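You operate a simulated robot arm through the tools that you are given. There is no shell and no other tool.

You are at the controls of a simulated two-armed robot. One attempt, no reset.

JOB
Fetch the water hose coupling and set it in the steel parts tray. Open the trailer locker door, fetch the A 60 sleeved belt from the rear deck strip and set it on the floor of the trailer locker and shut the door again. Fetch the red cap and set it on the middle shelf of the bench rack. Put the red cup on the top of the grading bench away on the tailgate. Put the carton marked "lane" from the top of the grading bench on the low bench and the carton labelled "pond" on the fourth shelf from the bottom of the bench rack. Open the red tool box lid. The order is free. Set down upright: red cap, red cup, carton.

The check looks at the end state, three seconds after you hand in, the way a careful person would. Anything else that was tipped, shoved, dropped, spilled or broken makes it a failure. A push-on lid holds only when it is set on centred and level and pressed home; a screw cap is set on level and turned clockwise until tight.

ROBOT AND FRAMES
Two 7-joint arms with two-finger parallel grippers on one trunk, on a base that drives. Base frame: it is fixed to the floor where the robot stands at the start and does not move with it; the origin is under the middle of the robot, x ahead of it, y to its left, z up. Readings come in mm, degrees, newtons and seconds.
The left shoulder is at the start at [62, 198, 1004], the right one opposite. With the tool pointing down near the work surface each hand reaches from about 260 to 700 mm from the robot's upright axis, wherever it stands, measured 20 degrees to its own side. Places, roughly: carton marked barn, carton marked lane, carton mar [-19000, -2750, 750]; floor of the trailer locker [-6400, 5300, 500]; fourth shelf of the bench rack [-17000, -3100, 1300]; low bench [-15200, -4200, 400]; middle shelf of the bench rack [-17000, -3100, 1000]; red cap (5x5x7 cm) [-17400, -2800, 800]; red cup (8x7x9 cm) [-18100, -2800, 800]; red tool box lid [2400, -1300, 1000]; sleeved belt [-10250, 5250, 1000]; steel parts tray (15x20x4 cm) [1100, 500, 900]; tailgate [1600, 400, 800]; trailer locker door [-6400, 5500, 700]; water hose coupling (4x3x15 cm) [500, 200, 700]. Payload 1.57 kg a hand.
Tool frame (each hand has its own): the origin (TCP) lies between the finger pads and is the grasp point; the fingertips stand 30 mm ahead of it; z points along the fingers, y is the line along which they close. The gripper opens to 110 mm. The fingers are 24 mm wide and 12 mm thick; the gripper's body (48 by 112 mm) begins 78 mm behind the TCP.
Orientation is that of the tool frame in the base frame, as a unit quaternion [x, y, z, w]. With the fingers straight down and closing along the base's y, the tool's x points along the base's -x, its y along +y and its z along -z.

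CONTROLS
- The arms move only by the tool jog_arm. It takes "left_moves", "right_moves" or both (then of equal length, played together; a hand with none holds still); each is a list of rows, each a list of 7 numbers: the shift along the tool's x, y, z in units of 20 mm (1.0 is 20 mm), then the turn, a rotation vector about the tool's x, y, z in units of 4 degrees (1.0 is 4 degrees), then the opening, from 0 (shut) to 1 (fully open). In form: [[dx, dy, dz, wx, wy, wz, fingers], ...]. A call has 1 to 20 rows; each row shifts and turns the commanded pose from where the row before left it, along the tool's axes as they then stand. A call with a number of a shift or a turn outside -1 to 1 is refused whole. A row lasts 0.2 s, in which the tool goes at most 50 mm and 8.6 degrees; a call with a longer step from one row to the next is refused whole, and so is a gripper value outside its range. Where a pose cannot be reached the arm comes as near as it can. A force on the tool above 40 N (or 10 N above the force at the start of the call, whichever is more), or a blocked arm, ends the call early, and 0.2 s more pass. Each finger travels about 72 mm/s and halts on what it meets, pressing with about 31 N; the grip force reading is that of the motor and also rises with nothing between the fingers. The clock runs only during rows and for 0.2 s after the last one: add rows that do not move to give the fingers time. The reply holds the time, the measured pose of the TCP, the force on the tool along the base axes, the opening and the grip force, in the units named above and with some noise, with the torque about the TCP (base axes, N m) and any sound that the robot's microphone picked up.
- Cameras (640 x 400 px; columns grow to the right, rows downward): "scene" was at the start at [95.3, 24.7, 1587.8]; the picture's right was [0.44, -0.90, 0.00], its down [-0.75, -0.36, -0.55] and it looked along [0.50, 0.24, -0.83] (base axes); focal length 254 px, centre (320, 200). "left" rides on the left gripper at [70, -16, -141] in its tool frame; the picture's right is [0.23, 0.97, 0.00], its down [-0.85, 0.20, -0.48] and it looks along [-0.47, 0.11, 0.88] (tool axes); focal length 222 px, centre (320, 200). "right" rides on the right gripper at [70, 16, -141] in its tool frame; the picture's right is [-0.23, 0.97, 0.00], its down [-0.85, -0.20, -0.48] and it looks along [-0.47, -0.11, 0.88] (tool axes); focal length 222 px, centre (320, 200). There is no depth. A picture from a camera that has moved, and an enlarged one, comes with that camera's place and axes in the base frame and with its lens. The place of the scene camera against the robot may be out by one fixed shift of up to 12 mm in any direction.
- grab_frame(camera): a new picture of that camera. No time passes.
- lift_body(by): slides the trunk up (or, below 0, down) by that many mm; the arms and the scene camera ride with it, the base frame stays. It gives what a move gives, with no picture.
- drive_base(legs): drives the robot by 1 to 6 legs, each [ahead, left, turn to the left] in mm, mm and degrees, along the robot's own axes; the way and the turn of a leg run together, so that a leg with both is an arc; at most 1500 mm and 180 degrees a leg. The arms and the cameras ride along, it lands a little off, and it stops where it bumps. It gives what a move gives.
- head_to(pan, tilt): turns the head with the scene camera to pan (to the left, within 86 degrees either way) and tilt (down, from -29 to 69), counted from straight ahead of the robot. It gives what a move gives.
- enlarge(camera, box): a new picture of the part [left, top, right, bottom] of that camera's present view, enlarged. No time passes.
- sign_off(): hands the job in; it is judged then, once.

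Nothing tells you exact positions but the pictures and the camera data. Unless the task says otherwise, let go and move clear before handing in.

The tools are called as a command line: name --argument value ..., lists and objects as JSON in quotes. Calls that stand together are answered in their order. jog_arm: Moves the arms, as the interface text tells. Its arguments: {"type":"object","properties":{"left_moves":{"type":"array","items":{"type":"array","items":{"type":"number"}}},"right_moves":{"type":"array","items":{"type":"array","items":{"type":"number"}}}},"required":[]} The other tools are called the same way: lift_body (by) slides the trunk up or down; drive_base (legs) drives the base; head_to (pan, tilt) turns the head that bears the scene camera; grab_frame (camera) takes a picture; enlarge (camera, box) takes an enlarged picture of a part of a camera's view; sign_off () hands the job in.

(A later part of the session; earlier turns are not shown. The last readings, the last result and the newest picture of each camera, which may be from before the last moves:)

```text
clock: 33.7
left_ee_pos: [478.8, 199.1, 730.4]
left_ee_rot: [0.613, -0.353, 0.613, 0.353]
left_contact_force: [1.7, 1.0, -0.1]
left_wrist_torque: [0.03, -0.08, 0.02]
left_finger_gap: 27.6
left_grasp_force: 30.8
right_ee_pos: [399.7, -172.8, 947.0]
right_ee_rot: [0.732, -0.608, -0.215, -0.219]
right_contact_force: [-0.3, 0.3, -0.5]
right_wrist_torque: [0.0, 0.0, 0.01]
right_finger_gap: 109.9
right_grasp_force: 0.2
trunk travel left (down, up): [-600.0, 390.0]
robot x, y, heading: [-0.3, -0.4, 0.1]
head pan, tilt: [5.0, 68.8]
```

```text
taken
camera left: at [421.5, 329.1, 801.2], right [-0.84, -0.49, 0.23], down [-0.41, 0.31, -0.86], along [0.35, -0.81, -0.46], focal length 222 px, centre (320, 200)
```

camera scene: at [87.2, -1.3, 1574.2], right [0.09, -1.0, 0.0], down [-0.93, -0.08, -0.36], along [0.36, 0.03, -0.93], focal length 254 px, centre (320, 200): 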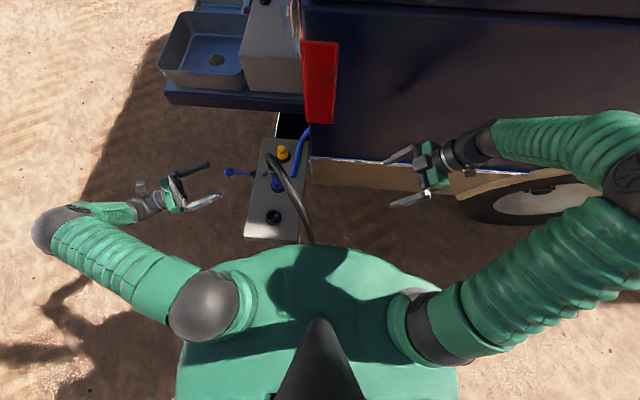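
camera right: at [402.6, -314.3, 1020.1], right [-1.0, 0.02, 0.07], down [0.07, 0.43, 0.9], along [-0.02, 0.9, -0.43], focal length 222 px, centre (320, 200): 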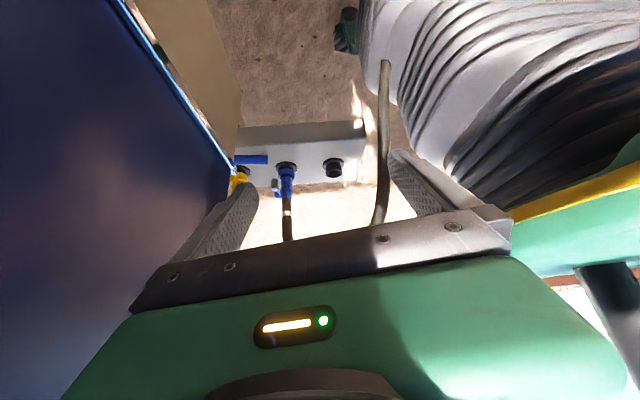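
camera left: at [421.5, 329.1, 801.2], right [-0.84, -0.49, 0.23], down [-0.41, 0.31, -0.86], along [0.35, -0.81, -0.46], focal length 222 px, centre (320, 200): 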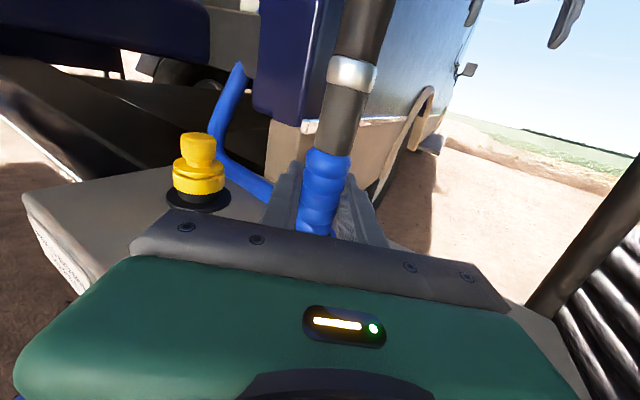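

Grip is firm at 27.6 mm. I pull straight up gently.

jog_arm --left_moves '[[0.25, 0, 0, 0, 0, 0, 0], [0.25, 0, 0, 0, 0, 0, 0], [0.25, 0, 0, 0, 0, 0, 0], [0.25, 0, 0, 0, 0, 0, 0]]'

grab_frame --camera "left"

```text
clock: 34.7
left_ee_pos: [478.9, 199.2, 749.2]
left_ee_rot: [0.611, -0.354, 0.613, 0.354]
left_contact_force: [0.0, 1.0, -2.5]
left_wrist_torque: [-0.02, 0.0, 0.0]
left_finger_gap: 27.5
left_grasp_force: 31.0
right_ee_pos: [400.4, -173.4, 947.1]
right_ee_rot: [0.733, -0.608, -0.215, -0.218]
right_contact_force: [0.2, -0.1, 0.0]
right_wrist_torque: [0.02, 0.04, -0.02]
right_finger_gap: 110.1
right_grasp_force: 0.0
trunk travel left (down, up): [-600.0, 390.0]
robot x, y, heading: [3.0, -2.1, 0.1]
head pan, tilt: [5.0, 68.8]
```

```text
taken
camera left: at [421.2, 329.7, 820.6], right [-0.84, -0.49, 0.23], down [-0.41, 0.31, -0.86], along [0.35, -0.82, -0.46], focal length 222 px, centre (320, 200)
```

left: 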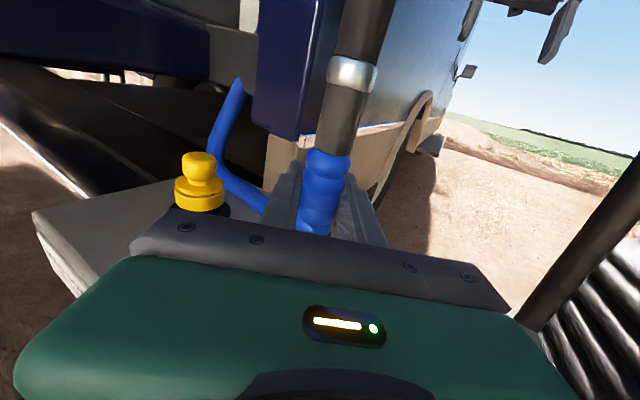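

The coupling comes up with hardly any force. I lift it clear of the socket.

jog_arm --left_moves '[[0.5, 0, 0, 0, 0, 0, 0], [0.5, 0, 0, 0, 0, 0, 0], [0.5, 0, 0, 0, 0, 0, 0], [0.5, 0, 0, 0, 0, 0, 0], [0.5, 0, 0, 0, 0, 0, 0], [0.5, 0, 0, 0, 0, 0, 0], [0.5, 0, 0, 0, 0, 0, 0], [0.5, 0, 0, 0, 0, 0, 0]]'

grab_frame --camera "left"

grab_frame --camera "scene"

```text
clock: 36.5
left_ee_pos: [478.6, 201.1, 830.9]
left_ee_rot: [0.612, -0.352, 0.614, 0.353]
left_contact_force: [-0.4, 0.6, -1.8]
left_wrist_torque: [0.0, -0.03, 0.0]
left_finger_gap: 27.8
left_grasp_force: 31.1
right_ee_pos: [400.0, -174.0, 947.5]
right_ee_rot: [0.733, -0.607, -0.215, -0.219]
right_contact_force: [-0.9, -0.6, -0.4]
right_wrist_torque: [0.02, 0.01, 0.01]
right_finger_gap: 109.9
right_grasp_force: 0.0
trunk travel left (down, up): [-600.0, 390.0]
robot x, y, heading: [-2.2, 1.1, 0.1]
head pan, tilt: [5.0, 68.8]
```

```text
taken
camera left: at [422.0, 330.4, 901.5], right [-0.84, -0.49, 0.23], down [-0.41, 0.31, -0.86], along [0.35, -0.82, -0.46], focal length 222 px, centre (320, 200)
```

left: 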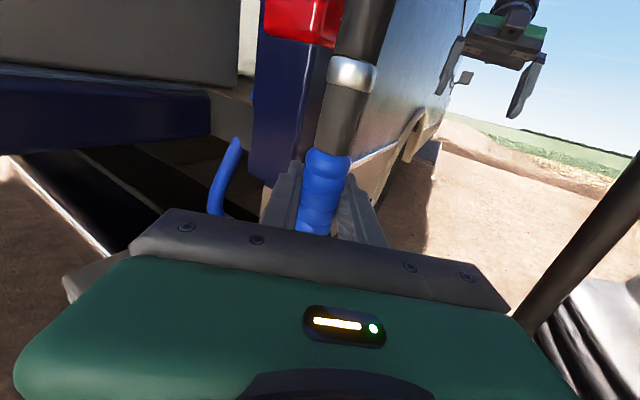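

```text
taken
camera scene: at [88.0, -2.1, 1574.2], right [0.09, -1.0, 0.0], down [-0.93, -0.08, -0.36], along [0.36, 0.03, -0.93], focal length 254 px, centre (320, 200)
```

scene: 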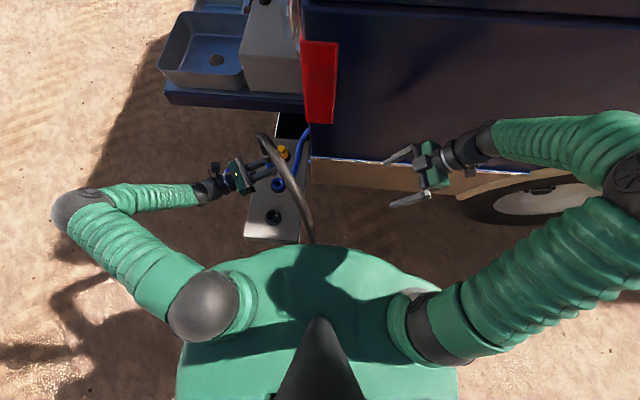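

The coupling is lifted; something blue remains at the socket, so I check both.

enlarge --camera "scene" --box '[220, 120, 330, 240]'

enlarge --camera "right" --box '[200, 50, 460, 260]'

```text
3.33 times, centred on (275, 180) of scene
camera zoom: at [88.0, -2.1, 1574.2], right [0.09, -1.0, 0.0], down [-0.93, -0.08, -0.36], along [0.36, 0.03, -0.93], focal length 848 px, centre (470, 267)
```

zoom: 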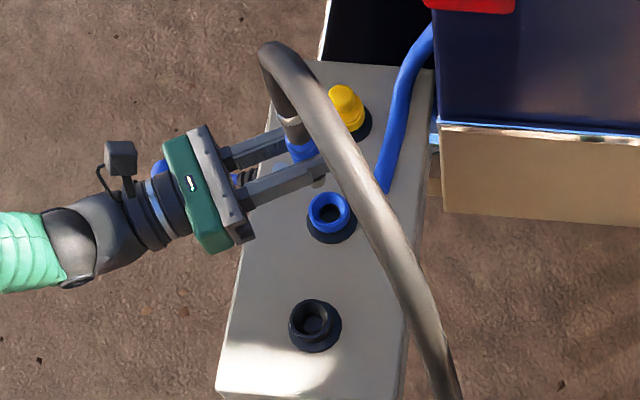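

```text
1.90 times, centred on (330, 155) of right
camera zoom: at [402.3, -313.0, 1020.6], right [-1.0, 0.02, 0.07], down [0.07, 0.44, 0.9], along [-0.02, 0.9, -0.44], focal length 423 px, centre (301, 286)
```

zoom: 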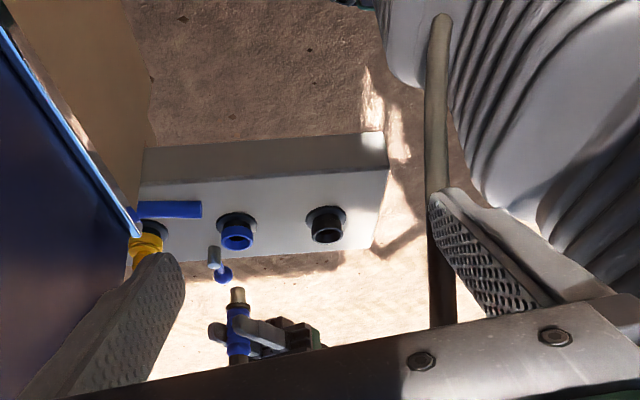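

The coupling is out with its brass tip, still tied to my trunk by the hose, so I will carry it in the left hand and set it in the tray last. I turn the right hand back to pointing down and lift the coupling higher for travel.

jog_arm --right_moves '[[0, 0, 0, 0, 1, 0, 1], [0, 0, 0, 0, 1, 0, 1], [0, 0, 0, 0, 1, 0, 1], [0, 0, 0, 0, 1, 0, 1], [0, 0, 0, 0, 1, 1, 1], [0, 0, 0, 0, 1, 1, 1], [0, 0, 0, 0, 1, 1, 1], [0, 0, 0, 0, 1, 1, 1], [0, 0, 0, 0, 1, 1, 1], [0, 0, 0, 0, 0, 1, 1], [0, 0, 0, 0, 0, 1, 1], [0, 0, 0, 0, 0, 1, 1], [0, 0, 0, 0, 0, 1, 1], [0, 0, 0, 0, 0, 1, 1], [0, 0, 0, 0, 0, 1, 1], [0, 0, 0, 0, 0, 1, 1], [0, 0, 0, 0, 0, 1, 1], [0, 0, 0, 0, 0, 1, 1], [0, 0, 0, 0, 0, 1, 1], [0, 0, 0, 0, 0, 1, 1]]' --left_moves '[[0.5, 0, 0, 0, 0, 0, 0], [0.5, 0, 0, 0, 0, 0, 0], [0.5, 0, 0, 0, 0, 0, 0], [0.5, 0, 0, 0, 0, 0, 0], [0.5, 0, 0, 0, 0, 0, 0], [0.5, 0, 0, 0, 0, 0, 0], [0.5, 0, 0, 0, 0, 0, 0], [0.5, 0, 0, 0, 0, 0, 0], [0, 0, 0, 0, 0, 0, 0], [0, 0, 0, 0, 0, 0, 0], [0, 0, 0, 0, 0, 0, 0], [0, 0, 0, 0, 0, 0, 0], [0, 0, 0, 0, 0, 0, 0], [0, 0, 0, 0, 0, 0, 0], [0, 0, 0, 0, 0, 0, 0], [0, 0, 0, 0, 0, 0, 0], [0, 0, 0, 0, 0, 0, 0], [0, 0, 0, 0, 0, 0, 0], [0, 0, 0, 0, 0, 0, 0], [0, 0, 0, 0, 0, 0, 0]]'

jog_arm --right_moves '[[0, 0, 0, 0, 0, 1, 1], [0, 0, 0, 0, 0, 1, 1], [0, 0, 0, 0, 0, 1, 1], [0, 0, 0, 0, 0, 1, 1], [0, 0, 0, 0, 0, 1, 1], [0, 0, 0, 0, 0, 1, 1], [0, 0, 0, 0, 0, 1, 1], [0, 0, 0, 0, 0, 1, 1], [0, 0, 0, 0, 0, 1, 1]]'

grab_frame --camera "scene"

```text
clock: 40.7
left_ee_pos: [478.9, 201.2, 911.1]
left_ee_rot: [0.612, -0.353, 0.613, 0.354]
left_contact_force: [0.5, 0.1, -1.9]
left_wrist_torque: [0.02, 0.0, -0.01]
left_finger_gap: 27.4
left_grasp_force: 31.5
right_ee_pos: [399.2, -171.4, 946.8]
right_ee_rot: [-0.309, 0.951, -0.001, 0.0]
right_contact_force: [-0.5, -0.2, -0.1]
right_wrist_torque: [0.0, 0.0, -0.01]
right_finger_gap: 110.1
right_grasp_force: 0.0
trunk travel left (down, up): [-600.0, 390.0]
robot x, y, heading: [-0.4, 1.1, -0.0]
head pan, tilt: [5.0, 68.8]
```

```text
clock: 42.7
left_ee_pos: [478.4, 200.4, 910.8]
left_ee_rot: [0.612, -0.353, 0.613, 0.354]
left_contact_force: [0.5, -0.2, -2.9]
left_wrist_torque: [-0.01, 0.04, 0.02]
left_finger_gap: 27.3
left_grasp_force: 31.2
right_ee_pos: [400.2, -173.4, 948.2]
right_ee_rot: [0.0, 1.0, 0.0, 0.0]
right_contact_force: [-0.3, -0.2, 0.2]
right_wrist_torque: [0.03, 0.02, -0.01]
right_finger_gap: 110.1
right_grasp_force: 0.2
trunk travel left (down, up): [-600.0, 390.0]
robot x, y, heading: [2.1, -1.7, 0.3]
head pan, tilt: [5.0, 68.8]
```

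```text
taken
camera scene: at [88.1, -1.0, 1574.2], right [0.09, -1.0, 0.0], down [-0.93, -0.08, -0.36], along [0.36, 0.03, -0.93], focal length 254 px, centre (320, 200)
```

scene: 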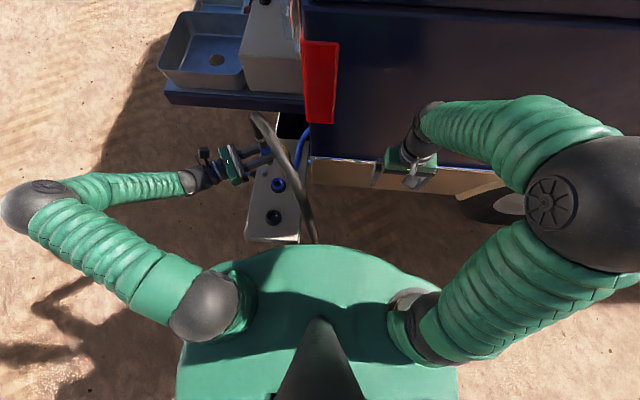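

Before leaving I take a good look at the tray and tailgate region for later planning.

head_to --pan 25 --tilt 35

enlarge --camera "scene" --box '[220, 90, 480, 280]'

grab_frame --camera "scene"

```text
clock: 43.7
left_ee_pos: [479.6, 200.8, 911.9]
left_ee_rot: [0.612, -0.353, 0.613, 0.353]
left_contact_force: [-0.2, -0.4, -2.5]
left_wrist_torque: [0.0, 0.01, -0.01]
left_finger_gap: 27.3
left_grasp_force: 30.7
right_ee_pos: [400.1, -173.2, 948.3]
right_ee_rot: [0.0, 1.0, 0.0, 0.0]
right_contact_force: [0.4, -0.7, 0.3]
right_wrist_torque: [-0.02, 0.01, 0.02]
right_finger_gap: 110.0
right_grasp_force: 0.0
trunk travel left (down, up): [-600.0, 390.0]
robot x, y, heading: [-2.6, -2.4, -0.2]
head pan, tilt: [25.0, 35.0]
```

```text
2.11 times, centred on (350, 185) of scene
camera zoom: at [112.3, 31.4, 1617.7], right [0.42, -0.91, 0.0], down [-0.52, -0.24, -0.82], along [0.74, 0.34, -0.58], focal length 535 px, centre (257, 232)
```

zoom: 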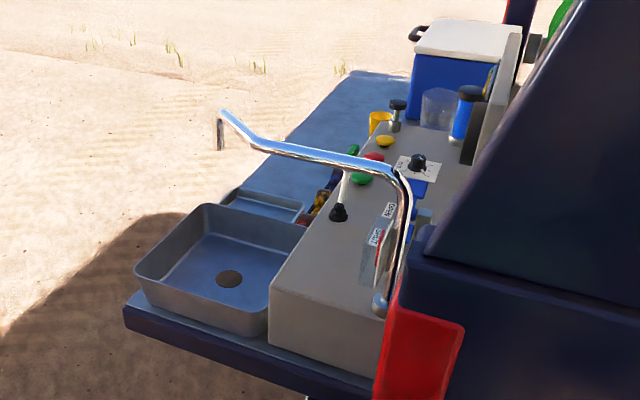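

```text
taken
camera scene: at [112.3, 31.4, 1617.7], right [0.42, -0.91, 0.0], down [-0.52, -0.24, -0.82], along [0.74, 0.34, -0.58], focal length 254 px, centre (320, 200)
```

scene: 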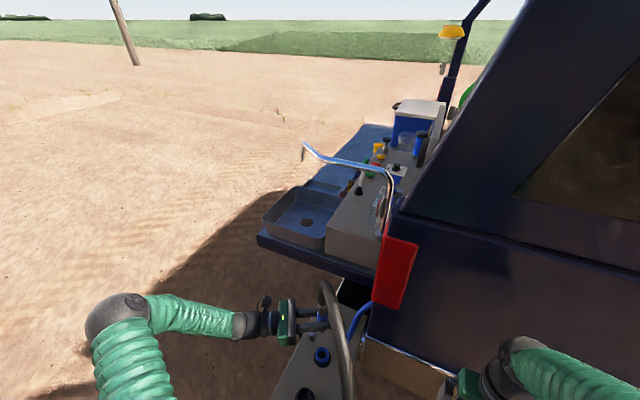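

The tailgate, basin and the smaller tray behind it are clear to me now. I back away a little and turn left to see the way to the trailer.

drive_base --legs '[[-400, 0, 0]]'

head_to --pan 86 --tilt 15

grab_frame --camera "scene"

head_to --pan -86 --tilt 15

grab_frame --camera "scene"

```text
clock: 46.2
left_ee_pos: [80.6, 200.8, 911.3]
left_ee_rot: [0.612, -0.352, 0.614, 0.353]
left_contact_force: [0.2, -0.2, -2.0]
left_wrist_torque: [0.0, 0.04, 0.02]
left_finger_gap: 27.7
left_grasp_force: 31.6
right_ee_pos: [2.3, -172.4, 946.7]
right_ee_rot: [-0.001, 1.0, 0.0, -0.001]
right_contact_force: [-0.1, -0.9, 0.2]
right_wrist_torque: [0.0, -0.06, -0.02]
right_finger_gap: 110.0
right_grasp_force: 0.0
trunk travel left (down, up): [-600.0, 390.0]
robot x, y, heading: [-395.3, -1.5, 0.3]
head pan, tilt: [25.0, 35.0]
```

```text
clock: 47.5
left_ee_pos: [78.8, 200.4, 911.9]
left_ee_rot: [0.612, -0.352, 0.614, 0.352]
left_contact_force: [0.4, 0.2, -2.6]
left_wrist_torque: [-0.02, 0.01, -0.01]
left_finger_gap: 27.7
left_grasp_force: 30.8
right_ee_pos: [0.7, -172.6, 948.2]
right_ee_rot: [-0.001, 1.0, 0.0, 0.001]
right_contact_force: [0.0, -0.5, -0.3]
right_wrist_torque: [0.01, -0.01, 0.03]
right_finger_gap: 109.8
right_grasp_force: 0.0
trunk travel left (down, up): [-600.0, 390.0]
robot x, y, heading: [-398.4, 2.8, 0.2]
head pan, tilt: [85.9, 15.0]
```

```text
taken
camera scene: at [-359.5, 86.9, 1649.8], right [1.0, -0.07, 0.0], down [-0.02, -0.26, -0.97], along [0.06, 0.96, -0.26], focal length 254 px, centre (320, 200)
```

scene: 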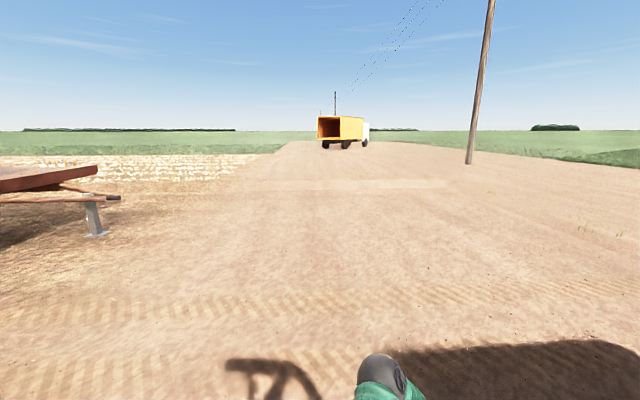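

```text
clock: 50.1
left_ee_pos: [78.6, 200.8, 912.1]
left_ee_rot: [0.613, -0.353, 0.613, 0.353]
left_contact_force: [0.6, 0.4, -3.4]
left_wrist_torque: [-0.04, -0.04, 0.02]
left_finger_gap: 27.5
left_grasp_force: 31.0
right_ee_pos: [0.1, -172.6, 947.9]
right_ee_rot: [-0.002, 1.0, 0.001, 0.0]
right_contact_force: [-0.2, 0.2, -0.8]
right_wrist_torque: [-0.01, -0.03, 0.03]
right_finger_gap: 109.9
right_grasp_force: 0.0
trunk travel left (down, up): [-600.0, 390.0]
robot x, y, heading: [-399.0, -1.3, 0.2]
head pan, tilt: [-85.9, 15.0]
```

```text
taken
camera scene: at [-358.7, -99.6, 1650.1], right [-1.0, -0.07, 0.0], down [-0.02, 0.26, -0.97], along [0.07, -0.96, -0.26], focal length 254 px, centre (320, 200)
```

scene: 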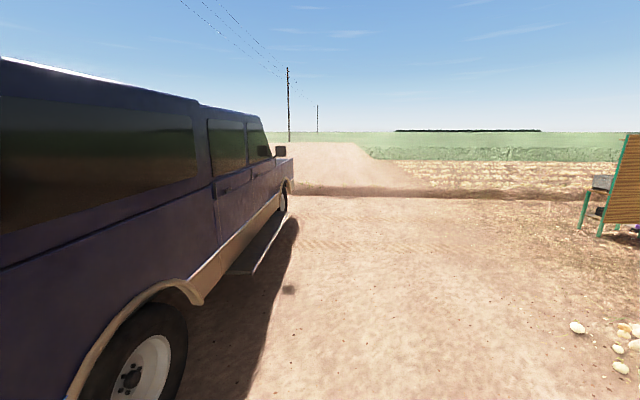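

To my left is the red trailer's drawbar; to my right rear a machine with potatoes on the ground. I turn left to look back the other way.

drive_base --legs '[[-300, 0, 0], [0, 0, 150]]'

head_to --pan 0 --tilt 10

grab_frame --camera "scene"

head_to --pan 60 --tilt 10

grab_frame --camera "scene"

head_to --pan -50 --tilt 10

grab_frame --camera "scene"

```text
clock: 58.3
left_ee_pos: [-1211.7, 56.4, 912.1]
left_ee_rot: [0.497, 0.503, 0.497, -0.503]
left_contact_force: [0.5, -0.6, -2.5]
left_wrist_torque: [0.01, 0.02, 0.02]
left_finger_gap: 27.6
left_grasp_force: 30.9
right_ee_pos: [-958.6, 344.4, 947.6]
right_ee_rot: [0.968, -0.252, -0.001, 0.0]
right_contact_force: [0.5, 0.1, -0.1]
right_wrist_torque: [-0.02, -0.02, -0.01]
right_finger_gap: 109.8
right_grasp_force: 0.1
trunk travel left (down, up): [-600.0, 390.0]
robot x, y, heading: [-697.5, -4.3, 151.0]
head pan, tilt: [-85.9, 15.0]
```

```text
clock: 59.9
left_ee_pos: [-1211.6, 56.0, 911.8]
left_ee_rot: [-0.497, -0.502, -0.497, 0.504]
left_contact_force: [-0.5, -0.5, -2.3]
left_wrist_torque: [0.01, 0.01, 0.02]
left_finger_gap: 27.5
left_grasp_force: 31.0
right_ee_pos: [-960.0, 343.8, 947.9]
right_ee_rot: [0.968, -0.252, 0.0, 0.001]
right_contact_force: [0.3, 0.0, -0.7]
right_wrist_torque: [0.01, -0.01, 0.0]
right_finger_gap: 110.1
right_grasp_force: 0.0
trunk travel left (down, up): [-600.0, 390.0]
robot x, y, heading: [-694.5, -0.5, 150.9]
head pan, tilt: [0.0, 10.0]
```

```text
taken
camera scene: at [-809.5, 49.9, 1657.9], right [0.49, 0.87, 0.0], down [0.15, -0.08, -0.98], along [-0.86, 0.48, -0.18], focal length 254 px, centre (320, 200)
```

scene: 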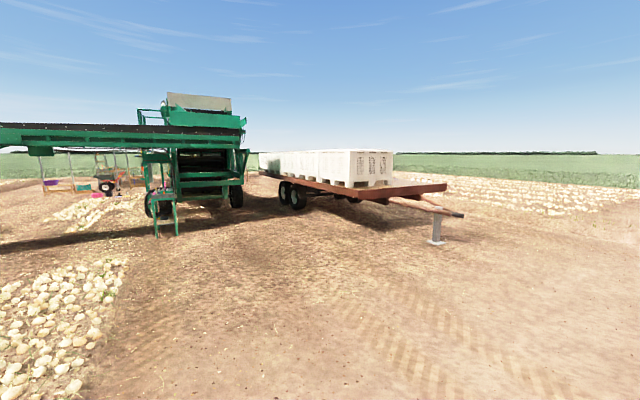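

```text
clock: 61.2
left_ee_pos: [-1211.7, 58.3, 912.2]
left_ee_rot: [-0.497, -0.502, -0.497, 0.504]
left_contact_force: [0.2, 0.4, -2.9]
left_wrist_torque: [0.0, -0.07, -0.01]
left_finger_gap: 27.5
left_grasp_force: 30.8
right_ee_pos: [-959.6, 342.7, 949.0]
right_ee_rot: [0.968, -0.252, -0.001, -0.001]
right_contact_force: [0.4, 0.0, 0.2]
right_wrist_torque: [-0.02, -0.01, 0.01]
right_finger_gap: 110.0
right_grasp_force: 0.1
trunk travel left (down, up): [-600.0, 390.0]
robot x, y, heading: [-694.7, -1.5, 150.9]
head pan, tilt: [60.0, 10.0]
```

```text
taken
camera scene: at [-808.3, -43.1, 1657.9], right [-0.51, 0.86, 0.0], down [0.15, 0.09, -0.98], along [-0.85, -0.5, -0.18], focal length 254 px, centre (320, 200)
```

scene: 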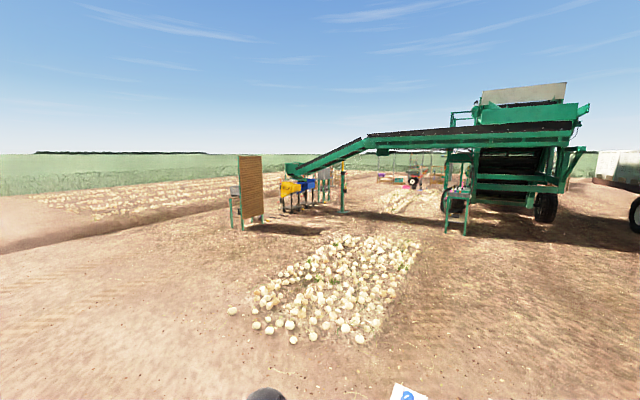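

```text
clock: 63.1
left_ee_pos: [-1210.5, 55.7, 912.1]
left_ee_rot: [-0.497, -0.502, -0.497, 0.505]
left_contact_force: [-0.6, 0.1, -1.7]
left_wrist_torque: [-0.03, 0.02, -0.02]
left_finger_gap: 27.5
left_grasp_force: 31.3
right_ee_pos: [-958.9, 344.6, 947.7]
right_ee_rot: [0.968, -0.252, -0.001, 0.0]
right_contact_force: [-1.3, 0.4, 0.4]
right_wrist_torque: [0.0, -0.03, -0.01]
right_finger_gap: 110.1
right_grasp_force: 0.1
trunk travel left (down, up): [-600.0, 390.0]
robot x, y, heading: [-698.1, -6.1, 151.0]
head pan, tilt: [-50.0, 10.0]
```

```text
taken
camera scene: at [-745.7, 95.8, 1658.1], right [0.98, 0.19, 0.0], down [0.04, -0.17, -0.98], along [-0.18, 0.97, -0.17], focal length 254 px, centre (320, 200)
```

scene: 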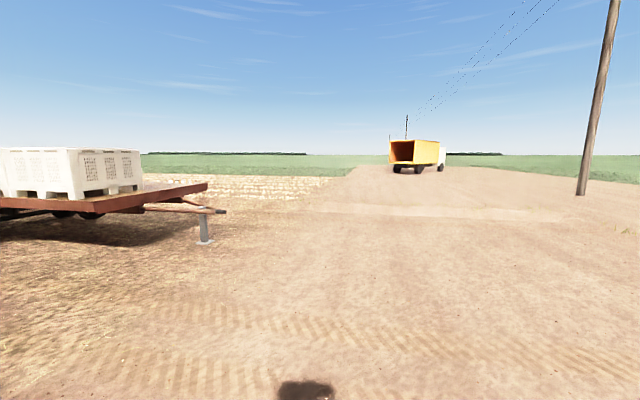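

The red flatbed trailer lies ahead-right with crates on it; potatoes are on the ground to the left, well off my route. I drive toward the trailer locker.

drive_base --legs '[[0, 0, -8], [1500, 0, 0], [1500, 0, 0], [1500, 0, 0], [1000, 0, 0]]'

head_to --pan -30 --tilt 15

grab_frame --camera "scene"

head_to --pan 20 --tilt 10

grab_frame --camera "scene"

```text
clock: 85.7
left_ee_pos: [-4763.6, 2910.7, 913.0]
left_ee_rot: [0.532, 0.466, 0.53, -0.468]
left_contact_force: [0.3, 0.7, -3.0]
left_wrist_torque: [0.0, -0.01, -0.03]
left_finger_gap: 27.4
left_grasp_force: 30.9
right_ee_pos: [-4465.6, 3154.0, 945.8]
right_ee_rot: [0.948, -0.317, 0.012, 0.002]
right_contact_force: [16.7, -2.0, 4.8]
right_wrist_torque: [-0.12, 1.11, 0.9]
right_finger_gap: 103.4
right_grasp_force: 0.0
trunk travel left (down, up): [-600.0, 390.0]
robot x, y, heading: [-4267.3, 2778.9, 142.6]
head pan, tilt: [-50.0, 10.0]
stopped in leg 5: the force on the tool passed its limit at 46 N (the readings are from after the stop); the commanded pose is now the measured one
```

```text
clock: 86.5
left_ee_pos: [-4763.0, 2908.8, 913.7]
left_ee_rot: [0.532, 0.465, 0.531, -0.468]
left_contact_force: [0.1, 0.6, -2.5]
left_wrist_torque: [0.03, -0.03, -0.02]
left_finger_gap: 27.2
left_grasp_force: 30.8
right_ee_pos: [-4465.8, 3154.0, 944.9]
right_ee_rot: [0.948, -0.317, 0.009, 0.003]
right_contact_force: [20.3, -5.6, -3.2]
right_wrist_torque: [0.41, 0.93, 1.19]
right_finger_gap: 103.3
right_grasp_force: 0.0
trunk travel left (down, up): [-600.0, 390.0]
robot x, y, heading: [-4265.9, 2780.4, 142.7]
head pan, tilt: [-30.0, 15.0]
```

```text
taken
camera scene: at [-4323.2, 2874.4, 1650.1], right [0.92, 0.38, 0.0], down [0.1, -0.24, -0.97], along [-0.37, 0.89, -0.26], focal length 254 px, centre (320, 200)
```

scene: 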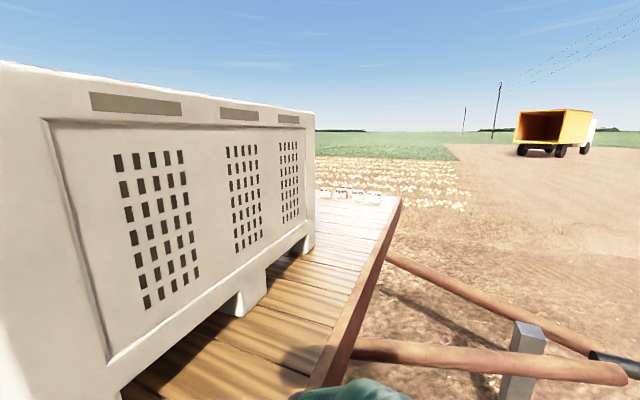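

```text
clock: 87.7
left_ee_pos: [-4763.3, 2908.9, 913.6]
left_ee_rot: [0.533, 0.465, 0.53, -0.468]
left_contact_force: [-0.4, 0.4, -2.5]
left_wrist_torque: [0.02, 0.01, -0.01]
left_finger_gap: 27.3
left_grasp_force: 31.4
right_ee_pos: [-4466.4, 3153.3, 944.9]
right_ee_rot: [0.948, -0.317, 0.01, 0.002]
right_contact_force: [22.4, -6.9, -5.8]
right_wrist_torque: [0.66, 0.91, 1.38]
right_finger_gap: 102.6
right_grasp_force: 0.1
trunk travel left (down, up): [-600.0, 390.0]
robot x, y, heading: [-4269.9, 2776.4, 142.6]
head pan, tilt: [20.0, 10.0]
```

```text
taken
camera scene: at [-4375.8, 2816.0, 1658.4], right [0.3, 0.95, 0.0], down [0.16, -0.05, -0.99], along [-0.94, 0.3, -0.17], focal length 254 px, centre (320, 200)
```

scene: 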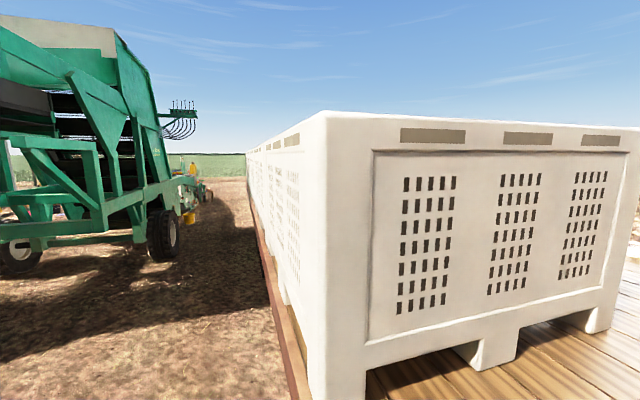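

I came up against the near side of the trailer sooner than expected: its near edge is at y≈3000, so the locker must be on the far side. I back off straight away and check what I touched.

drive_base --legs '[[-500, 0, 0]]'

head_to --pan -10 --tilt 20

grab_frame --camera "scene"

grab_frame --camera "right"

```text
clock: 90.6
left_ee_pos: [-4367.8, 2602.9, 911.7]
left_ee_rot: [0.53, 0.468, 0.53, -0.468]
left_contact_force: [-1.1, -0.1, -2.4]
left_wrist_torque: [0.01, -0.02, -0.05]
left_finger_gap: 27.4
left_grasp_force: 30.9
right_ee_pos: [-4072.1, 2849.2, 944.6]
right_ee_rot: [0.949, -0.314, 0.01, 0.001]
right_contact_force: [1.1, 0.0, -0.8]
right_wrist_torque: [-0.02, 0.01, 0.01]
right_finger_gap: 110.0
right_grasp_force: 0.1
trunk travel left (down, up): [-600.0, 390.0]
robot x, y, heading: [-3869.8, 2473.5, 142.7]
head pan, tilt: [20.0, 10.0]
```

```text
clock: 91.6
left_ee_pos: [-4366.0, 2602.5, 911.3]
left_ee_rot: [0.53, 0.467, 0.53, -0.469]
left_contact_force: [-0.1, 0.6, -2.4]
left_wrist_torque: [-0.01, 0.01, -0.01]
left_finger_gap: 27.4
left_grasp_force: 30.8
right_ee_pos: [-4071.6, 2849.2, 946.4]
right_ee_rot: [0.949, -0.315, 0.01, 0.002]
right_contact_force: [-1.1, 0.0, 0.5]
right_wrist_torque: [0.0, 0.0, -0.02]
right_finger_gap: 110.1
right_grasp_force: 0.2
trunk travel left (down, up): [-600.0, 390.0]
robot x, y, heading: [-3865.7, 2476.8, 143.0]
head pan, tilt: [-10.0, 20.0]
```

```text
taken
camera scene: at [-3958.3, 2552.6, 1641.7], right [0.73, 0.68, 0.0], down [0.24, -0.25, -0.94], along [-0.64, 0.69, -0.34], focal length 254 px, centre (320, 200)
```

scene: 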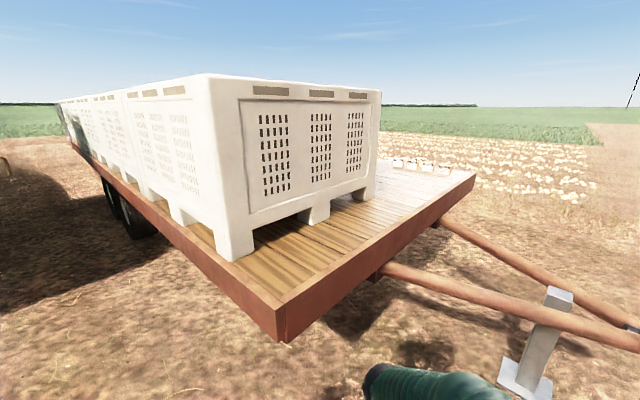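

```text
taken
camera right: at [-4027.2, 2796.1, 1088.5], right [-0.76, -0.64, -0.01], down [-0.57, 0.68, 0.46], along [-0.29, 0.36, -0.89], focal length 222 px, centre (320, 200)
```

right: 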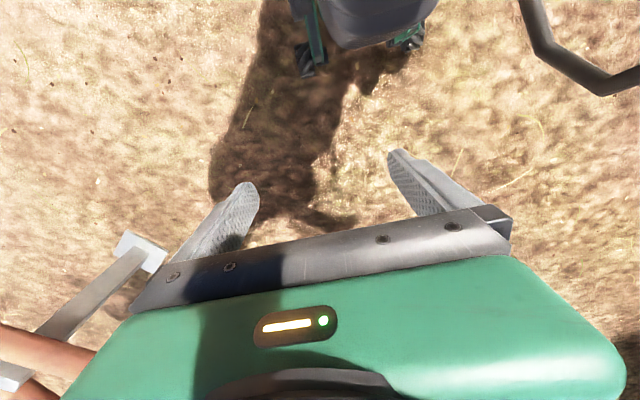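

The contact was with the front of the deck beam; nothing shifted visibly. The trailer spans y≈2960–5600 with its drawbar ahead, so I drive around the drawbar to the far side.

drive_base --legs '[[0, 0, -105], [1250, 0, 0], [1250, 0, 0], [0, 0, 81]]'

head_to --pan 0 --tilt 20

grab_frame --camera "scene"

```text
clock: 111.8
left_ee_pos: [-2290.3, 4348.2, 912.0]
left_ee_rot: [0.615, 0.348, 0.615, -0.349]
left_contact_force: [0.3, -0.2, -2.2]
left_wrist_torque: [0.03, -0.04, 0.0]
left_finger_gap: 27.3
left_grasp_force: 30.9
right_ee_pos: [-1920.3, 4455.9, 944.4]
right_ee_rot: [0.864, -0.503, 0.009, 0.003]
right_contact_force: [0.1, 0.0, 0.1]
right_wrist_torque: [-0.01, 0.01, 0.01]
right_finger_gap: 110.1
right_grasp_force: 0.1
trunk travel left (down, up): [-600.0, 390.0]
robot x, y, heading: [-1883.3, 4030.7, 119.2]
head pan, tilt: [-10.0, 20.0]
```

```text
clock: 112.5
left_ee_pos: [-2289.8, 4348.4, 914.0]
left_ee_rot: [0.616, 0.347, 0.615, -0.351]
left_contact_force: [-0.1, -0.5, -2.7]
left_wrist_torque: [0.0, -0.03, 0.02]
left_finger_gap: 27.5
left_grasp_force: 31.4
right_ee_pos: [-1920.0, 4455.7, 944.8]
right_ee_rot: [0.864, -0.503, 0.008, 0.004]
right_contact_force: [0.1, 0.3, 0.5]
right_wrist_torque: [0.0, 0.0, -0.01]
right_finger_gap: 110.0
right_grasp_force: 0.0
trunk travel left (down, up): [-600.0, 390.0]
robot x, y, heading: [-1884.0, 4031.9, 118.9]
head pan, tilt: [0.0, 20.0]
```

```text
taken
camera scene: at [-1948.5, 4131.2, 1641.7], right [0.87, 0.49, 0.0], down [0.17, -0.3, -0.94], along [-0.46, 0.82, -0.34], focal length 254 px, centre (320, 200)
```

scene: 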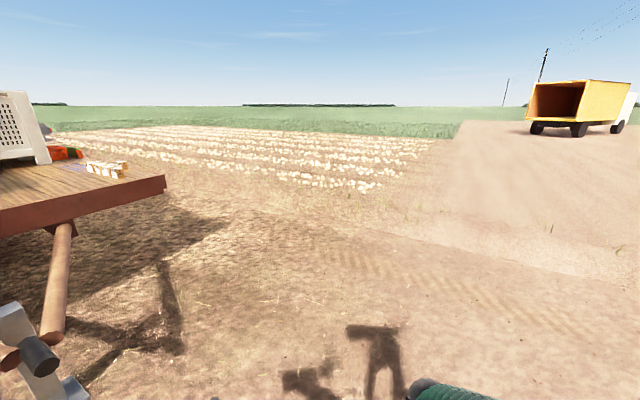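

The way past the drawbar is clear, with potato rows starting only beyond y≈9000. I continue around to the far side.

drive_base --legs '[[1450, 0, 0], [1450, 0, 0], [0, 0, 61]]'

head_to --pan 20 --tilt 15

grab_frame --camera "scene"

```text
clock: 129.2
left_ee_pos: [-3777.9, 6381.5, 913.5]
left_ee_rot: [-0.357, -0.61, -0.354, 0.613]
left_contact_force: [-0.1, -0.3, -3.3]
left_wrist_torque: [-0.01, -0.04, 0.01]
left_finger_gap: 27.5
left_grasp_force: 31.3
right_ee_pos: [-3689.9, 6753.4, 946.1]
right_ee_rot: [1.0, 0.001, 0.009, -0.001]
right_contact_force: [-0.3, 0.3, -1.2]
right_wrist_torque: [-0.02, 0.01, 0.01]
right_finger_gap: 110.3
right_grasp_force: 0.1
trunk travel left (down, up): [-600.0, 390.0]
robot x, y, heading: [-3298.4, 6579.0, 179.4]
head pan, tilt: [0.0, 20.0]
```

```text
clock: 130.1
left_ee_pos: [-3777.7, 6381.7, 912.5]
left_ee_rot: [-0.355, -0.611, -0.353, 0.613]
left_contact_force: [0.6, 0.5, -1.5]
left_wrist_torque: [0.0, 0.03, -0.01]
left_finger_gap: 27.3
left_grasp_force: 30.8
right_ee_pos: [-3689.3, 6755.2, 945.6]
right_ee_rot: [1.0, 0.001, 0.008, -0.001]
right_contact_force: [0.3, -0.3, -0.1]
right_wrist_torque: [0.01, 0.0, 0.01]
right_finger_gap: 110.0
right_grasp_force: 0.1
trunk travel left (down, up): [-600.0, 390.0]
robot x, y, heading: [-3304.6, 6579.2, 180.0]
head pan, tilt: [20.0, 15.0]
```

```text
taken
camera scene: at [-3424.4, 6535.6, 1649.8], right [-0.34, 0.94, 0.0], down [0.25, 0.09, -0.97], along [-0.91, -0.32, -0.26], focal length 254 px, centre (320, 200)
```

scene: 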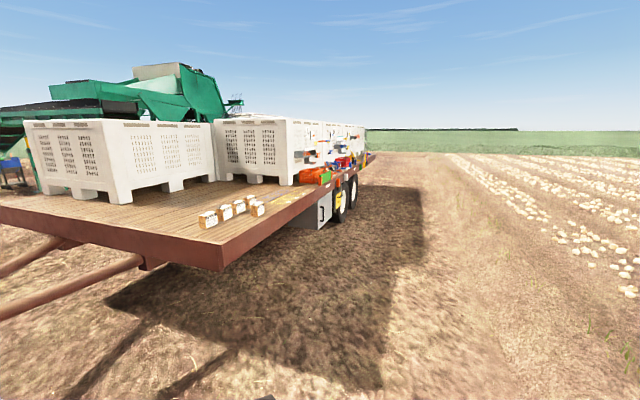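

I see a grey locker box under the deck just ahead of the wheels, and many items on the deck. I drive closer along the trailer's far side.

drive_base --legs '[[1500, 0, 0], [700, 0, 0]]'

head_to --pan 40 --tilt 25

grab_frame --camera "scene"

enlarge --camera "scene" --box '[160, 80, 460, 280]'

```text
clock: 140.9
left_ee_pos: [-5972.8, 6405.6, 913.8]
left_ee_rot: [-0.359, -0.608, -0.357, 0.611]
left_contact_force: [0.2, 0.3, -2.3]
left_wrist_torque: [0.0, -0.01, 0.01]
left_finger_gap: 27.4
left_grasp_force: 30.6
right_ee_pos: [-5881.8, 6779.4, 946.3]
right_ee_rot: [1.0, -0.003, 0.008, -0.001]
right_contact_force: [-0.1, -0.1, 0.4]
right_wrist_torque: [0.01, -0.01, 0.0]
right_finger_gap: 110.2
right_grasp_force: 0.1
trunk travel left (down, up): [-600.0, 390.0]
robot x, y, heading: [-5496.2, 6597.5, 179.4]
head pan, tilt: [20.0, 15.0]
```

```text
clock: 141.7
left_ee_pos: [-5972.9, 6407.0, 914.5]
left_ee_rot: [-0.359, -0.609, -0.355, 0.612]
left_contact_force: [0.5, 0.4, -3.2]
left_wrist_torque: [0.0, -0.02, -0.02]
left_finger_gap: 27.3
left_grasp_force: 30.6
right_ee_pos: [-5882.8, 6780.1, 946.7]
right_ee_rot: [1.0, -0.004, 0.008, -0.001]
right_contact_force: [-0.1, -0.4, 0.3]
right_wrist_torque: [-0.02, 0.0, 0.01]
right_finger_gap: 109.9
right_grasp_force: 0.1
trunk travel left (down, up): [-600.0, 390.0]
robot x, y, heading: [-5497.3, 6598.6, 179.2]
head pan, tilt: [40.0, 25.0]
```

```text
taken
camera scene: at [-5601.8, 6530.4, 1633.6], right [-0.63, 0.77, 0.0], down [0.33, 0.27, -0.91], along [-0.7, -0.57, -0.42], focal length 254 px, centre (320, 200)
```

scene: 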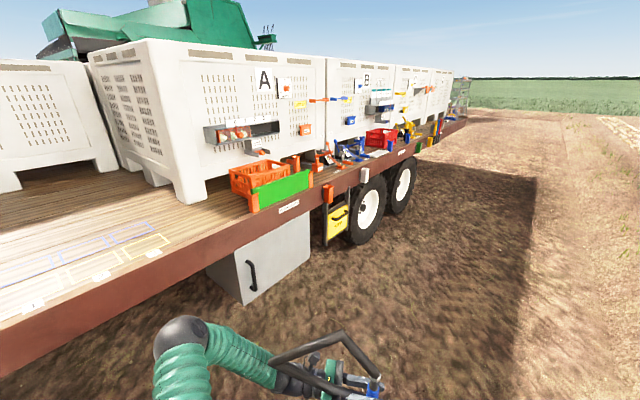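

```text
2.00 times, centred on (310, 180) of scene
camera zoom: at [-5601.8, 6530.4, 1633.6], right [-0.63, 0.77, 0.0], down [0.33, 0.27, -0.91], along [-0.7, -0.57, -0.42], focal length 508 px, centre (340, 240)
```

zoom: 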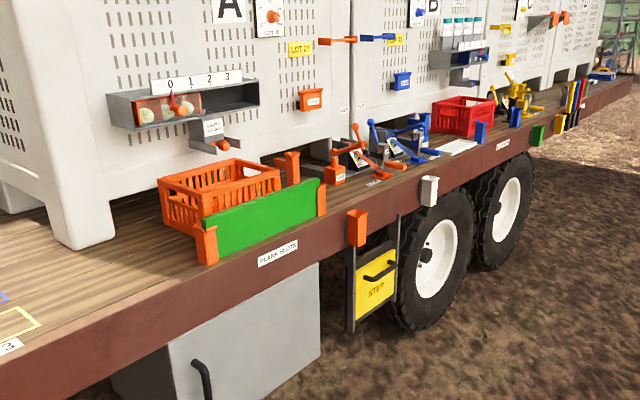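

The locker door has a vertical handle at its front end (x≈-6245, z≈650), with its hinge likely toward the wheels. I move up and turn to face it.

drive_base --legs '[[650, 0, 0], [0, 0, 90]]'

head_to --pan -15 --tilt 35

grab_frame --camera "scene"

enlarge --camera "scene" --box '[240, 120, 540, 320]'

```text
clock: 149.1
left_ee_pos: [-5946.7, 6130.5, 913.9]
left_ee_rot: [-0.174, 0.685, -0.178, -0.685]
left_contact_force: [0.0, -0.3, -2.6]
left_wrist_torque: [-0.02, 0.0, -0.02]
left_finger_gap: 27.4
left_grasp_force: 31.2
right_ee_pos: [-6319.2, 6223.1, 945.7]
right_ee_rot: [0.711, 0.703, 0.006, -0.007]
right_contact_force: [-1.1, -0.4, -0.9]
right_wrist_torque: [0.04, 0.01, 0.03]
right_finger_gap: 109.8
right_grasp_force: 0.0
trunk travel left (down, up): [-600.0, 390.0]
robot x, y, heading: [-6136.2, 6606.6, -90.8]
head pan, tilt: [40.0, 25.0]
```

```text
clock: 150.4
left_ee_pos: [-5947.1, 6131.4, 915.2]
left_ee_rot: [-0.173, 0.685, -0.179, -0.685]
left_contact_force: [0.0, 0.3, -2.0]
left_wrist_torque: [-0.01, -0.02, -0.01]
left_finger_gap: 27.5
left_grasp_force: 31.5
right_ee_pos: [-6319.3, 6223.0, 946.4]
right_ee_rot: [0.711, 0.703, 0.004, -0.007]
right_contact_force: [0.6, 0.1, -0.6]
right_wrist_torque: [0.04, 0.0, 0.0]
right_finger_gap: 109.8
right_grasp_force: 0.1
trunk travel left (down, up): [-600.0, 390.0]
robot x, y, heading: [-6137.5, 6605.9, -90.7]
head pan, tilt: [-15.0, 35.0]
```

```text
taken
camera scene: at [-6160.1, 6481.7, 1617.9], right [-0.96, 0.28, 0.0], down [0.16, 0.55, -0.82], along [-0.23, -0.79, -0.57], focal length 254 px, centre (320, 200)
```

scene: 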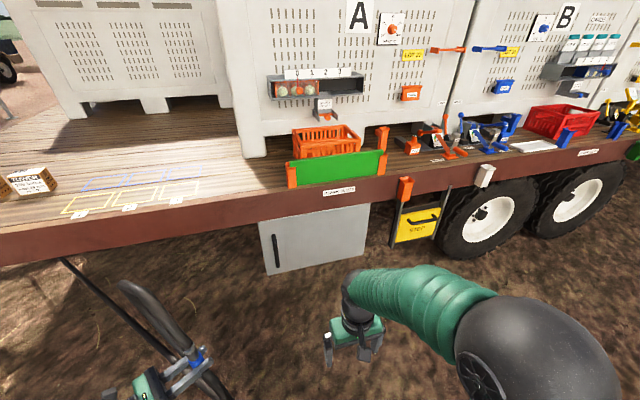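

```text
2.00 times, centred on (390, 220) of scene
camera zoom: at [-6160.1, 6481.7, 1617.9], right [-0.96, 0.28, 0.0], down [0.16, 0.55, -0.82], along [-0.23, -0.79, -0.57], focal length 508 px, centre (180, 160)
```

zoom: 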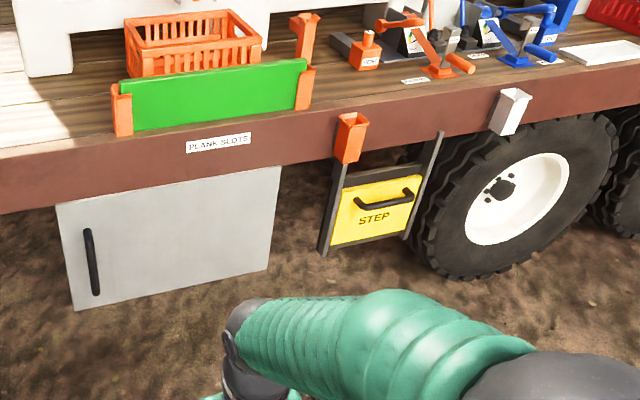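

Door spans x≈-6144…-6709, z≈480–855, face at y≈5540, with the bar handle at x≈-6200. I tuck the left hand with the coupling closer in and tilt the right hand to point forward-down.

jog_arm --left_moves '[[0, 0.32, -0.935, 0, 0, 0, 0], [0, 0.32, -0.935, 0, 0, 0, 0], [0, 0.32, -0.935, 0, 0, 0, 0], [0, 0.32, -0.935, 0, 0, 0, 0], [0, 0.32, -0.935, 0, 0, 0, 0], [0, 0.32, -0.935, 0, 0, 0, 0], [0, 0.32, -0.935, 0, 0, 0, 0], [0, 0.32, -0.935, 0, 0, 0, 0], [0, 0.32, -0.935, 0, 0, 0, 0], [0, 0.32, -0.935, 0, 0, 0, 0], [0, 0, 0, 0, 0, 0, 0], [0, 0, 0, 0, 0, 0, 0], [0, 0, 0, 0, 0, 0, 0], [0, 0, 0, 0, 0, 0, 0], [0, 0, 0, 0, 0, 0, 0]]' --right_moves '[[0, 0, 0, 0, -1, 0, 1], [0, 0, 0, 0, -1, 0, 1], [0, 0, 0, 0, -1, 0, 1], [0, 0, 0, 0, -1, 0, 1], [0, 0, 0, 0, -1, 0, 1], [0, 0, 0, 0, -1, 0, 1], [0, 0, 0, 0, -1, 0, 1], [0, 0, 0, 0, -1, 0, 1], [0, 0, 0, 0, -1, 0, 1], [0, 0, 0, 0, -1, 0, 1], [0, 0, 0, 0, -1, 0, 1], [0, 0, 0, 0, -1, 0, 1], [0, 0, 0, 0, -1, 0, 1], [0, 0, 0, 0, -1, 0, 1], [0, 0, 0, 0, -1, 0, 1]]'

grab_frame --camera "scene"

grab_frame --camera "right"

grab_frame --camera "left"

```text
clock: 153.4
left_ee_pos: [-5814.9, 6276.9, 914.1]
left_ee_rot: [-0.174, 0.685, -0.179, -0.684]
left_contact_force: [0.4, -0.4, -1.3]
left_wrist_torque: [-0.03, 0.01, -0.03]
left_finger_gap: 27.5
left_grasp_force: 30.7
right_ee_pos: [-6295.9, 6109.9, 1005.5]
right_ee_rot: [0.655, 0.595, -0.274, 0.376]
right_contact_force: [-0.7, 0.1, -0.7]
right_wrist_torque: [0.01, 0.01, 0.01]
right_finger_gap: 109.9
right_grasp_force: 0.1
right hand out of reach, approached as far as the arm can: row 6, 7, 8, 9, 10, 11, 12, 13, 14, 15
trunk travel left (down, up): [-600.0, 390.0]
robot x, y, heading: [-6136.6, 6610.4, -91.0]
head pan, tilt: [-15.0, 35.0]
stopped in row 15 (right hand): the arm was blocked; the commanded pose is now the measured one
```

```text
taken
camera scene: at [-6159.2, 6482.5, 1617.9], right [-0.96, 0.28, 0.0], down [0.16, 0.55, -0.82], along [-0.23, -0.79, -0.57], focal length 254 px, centre (320, 200)
```

scene: 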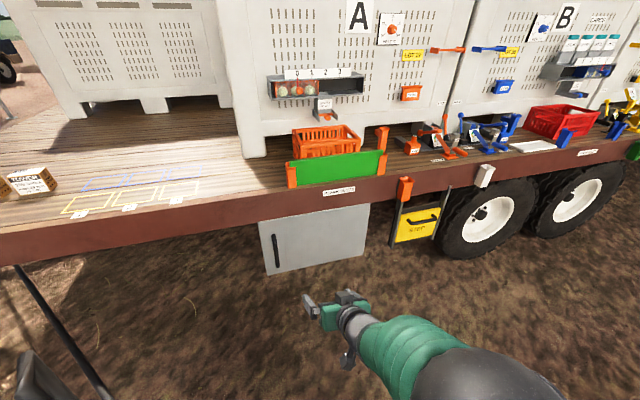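

```text
taken
camera right: at [-6281.1, 6265.5, 1032.5], right [0.93, -0.14, 0.34], down [-0.36, -0.1, 0.93], along [-0.1, -0.99, -0.14], focal length 222 px, centre (320, 200)
```

right: 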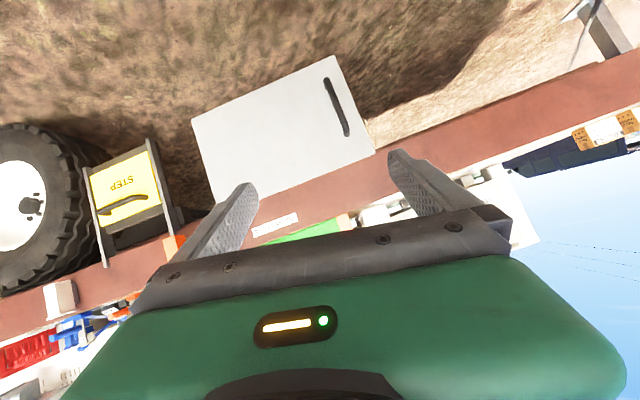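

```text
taken
camera left: at [-5683.9, 6331.5, 984.5], right [-0.47, 0.85, 0.22], down [0.32, 0.4, -0.86], along [-0.82, -0.33, -0.47], focal length 222 px, centre (320, 200)
```

left: 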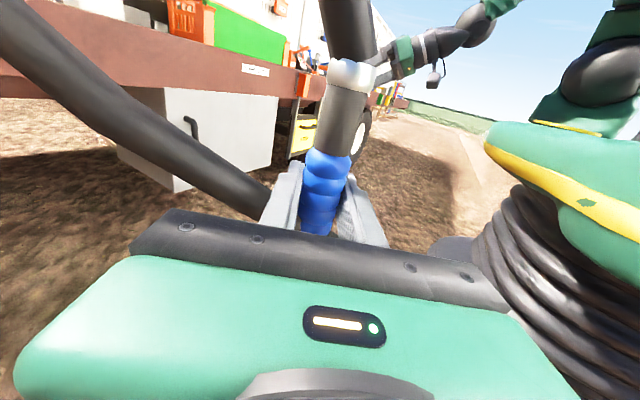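

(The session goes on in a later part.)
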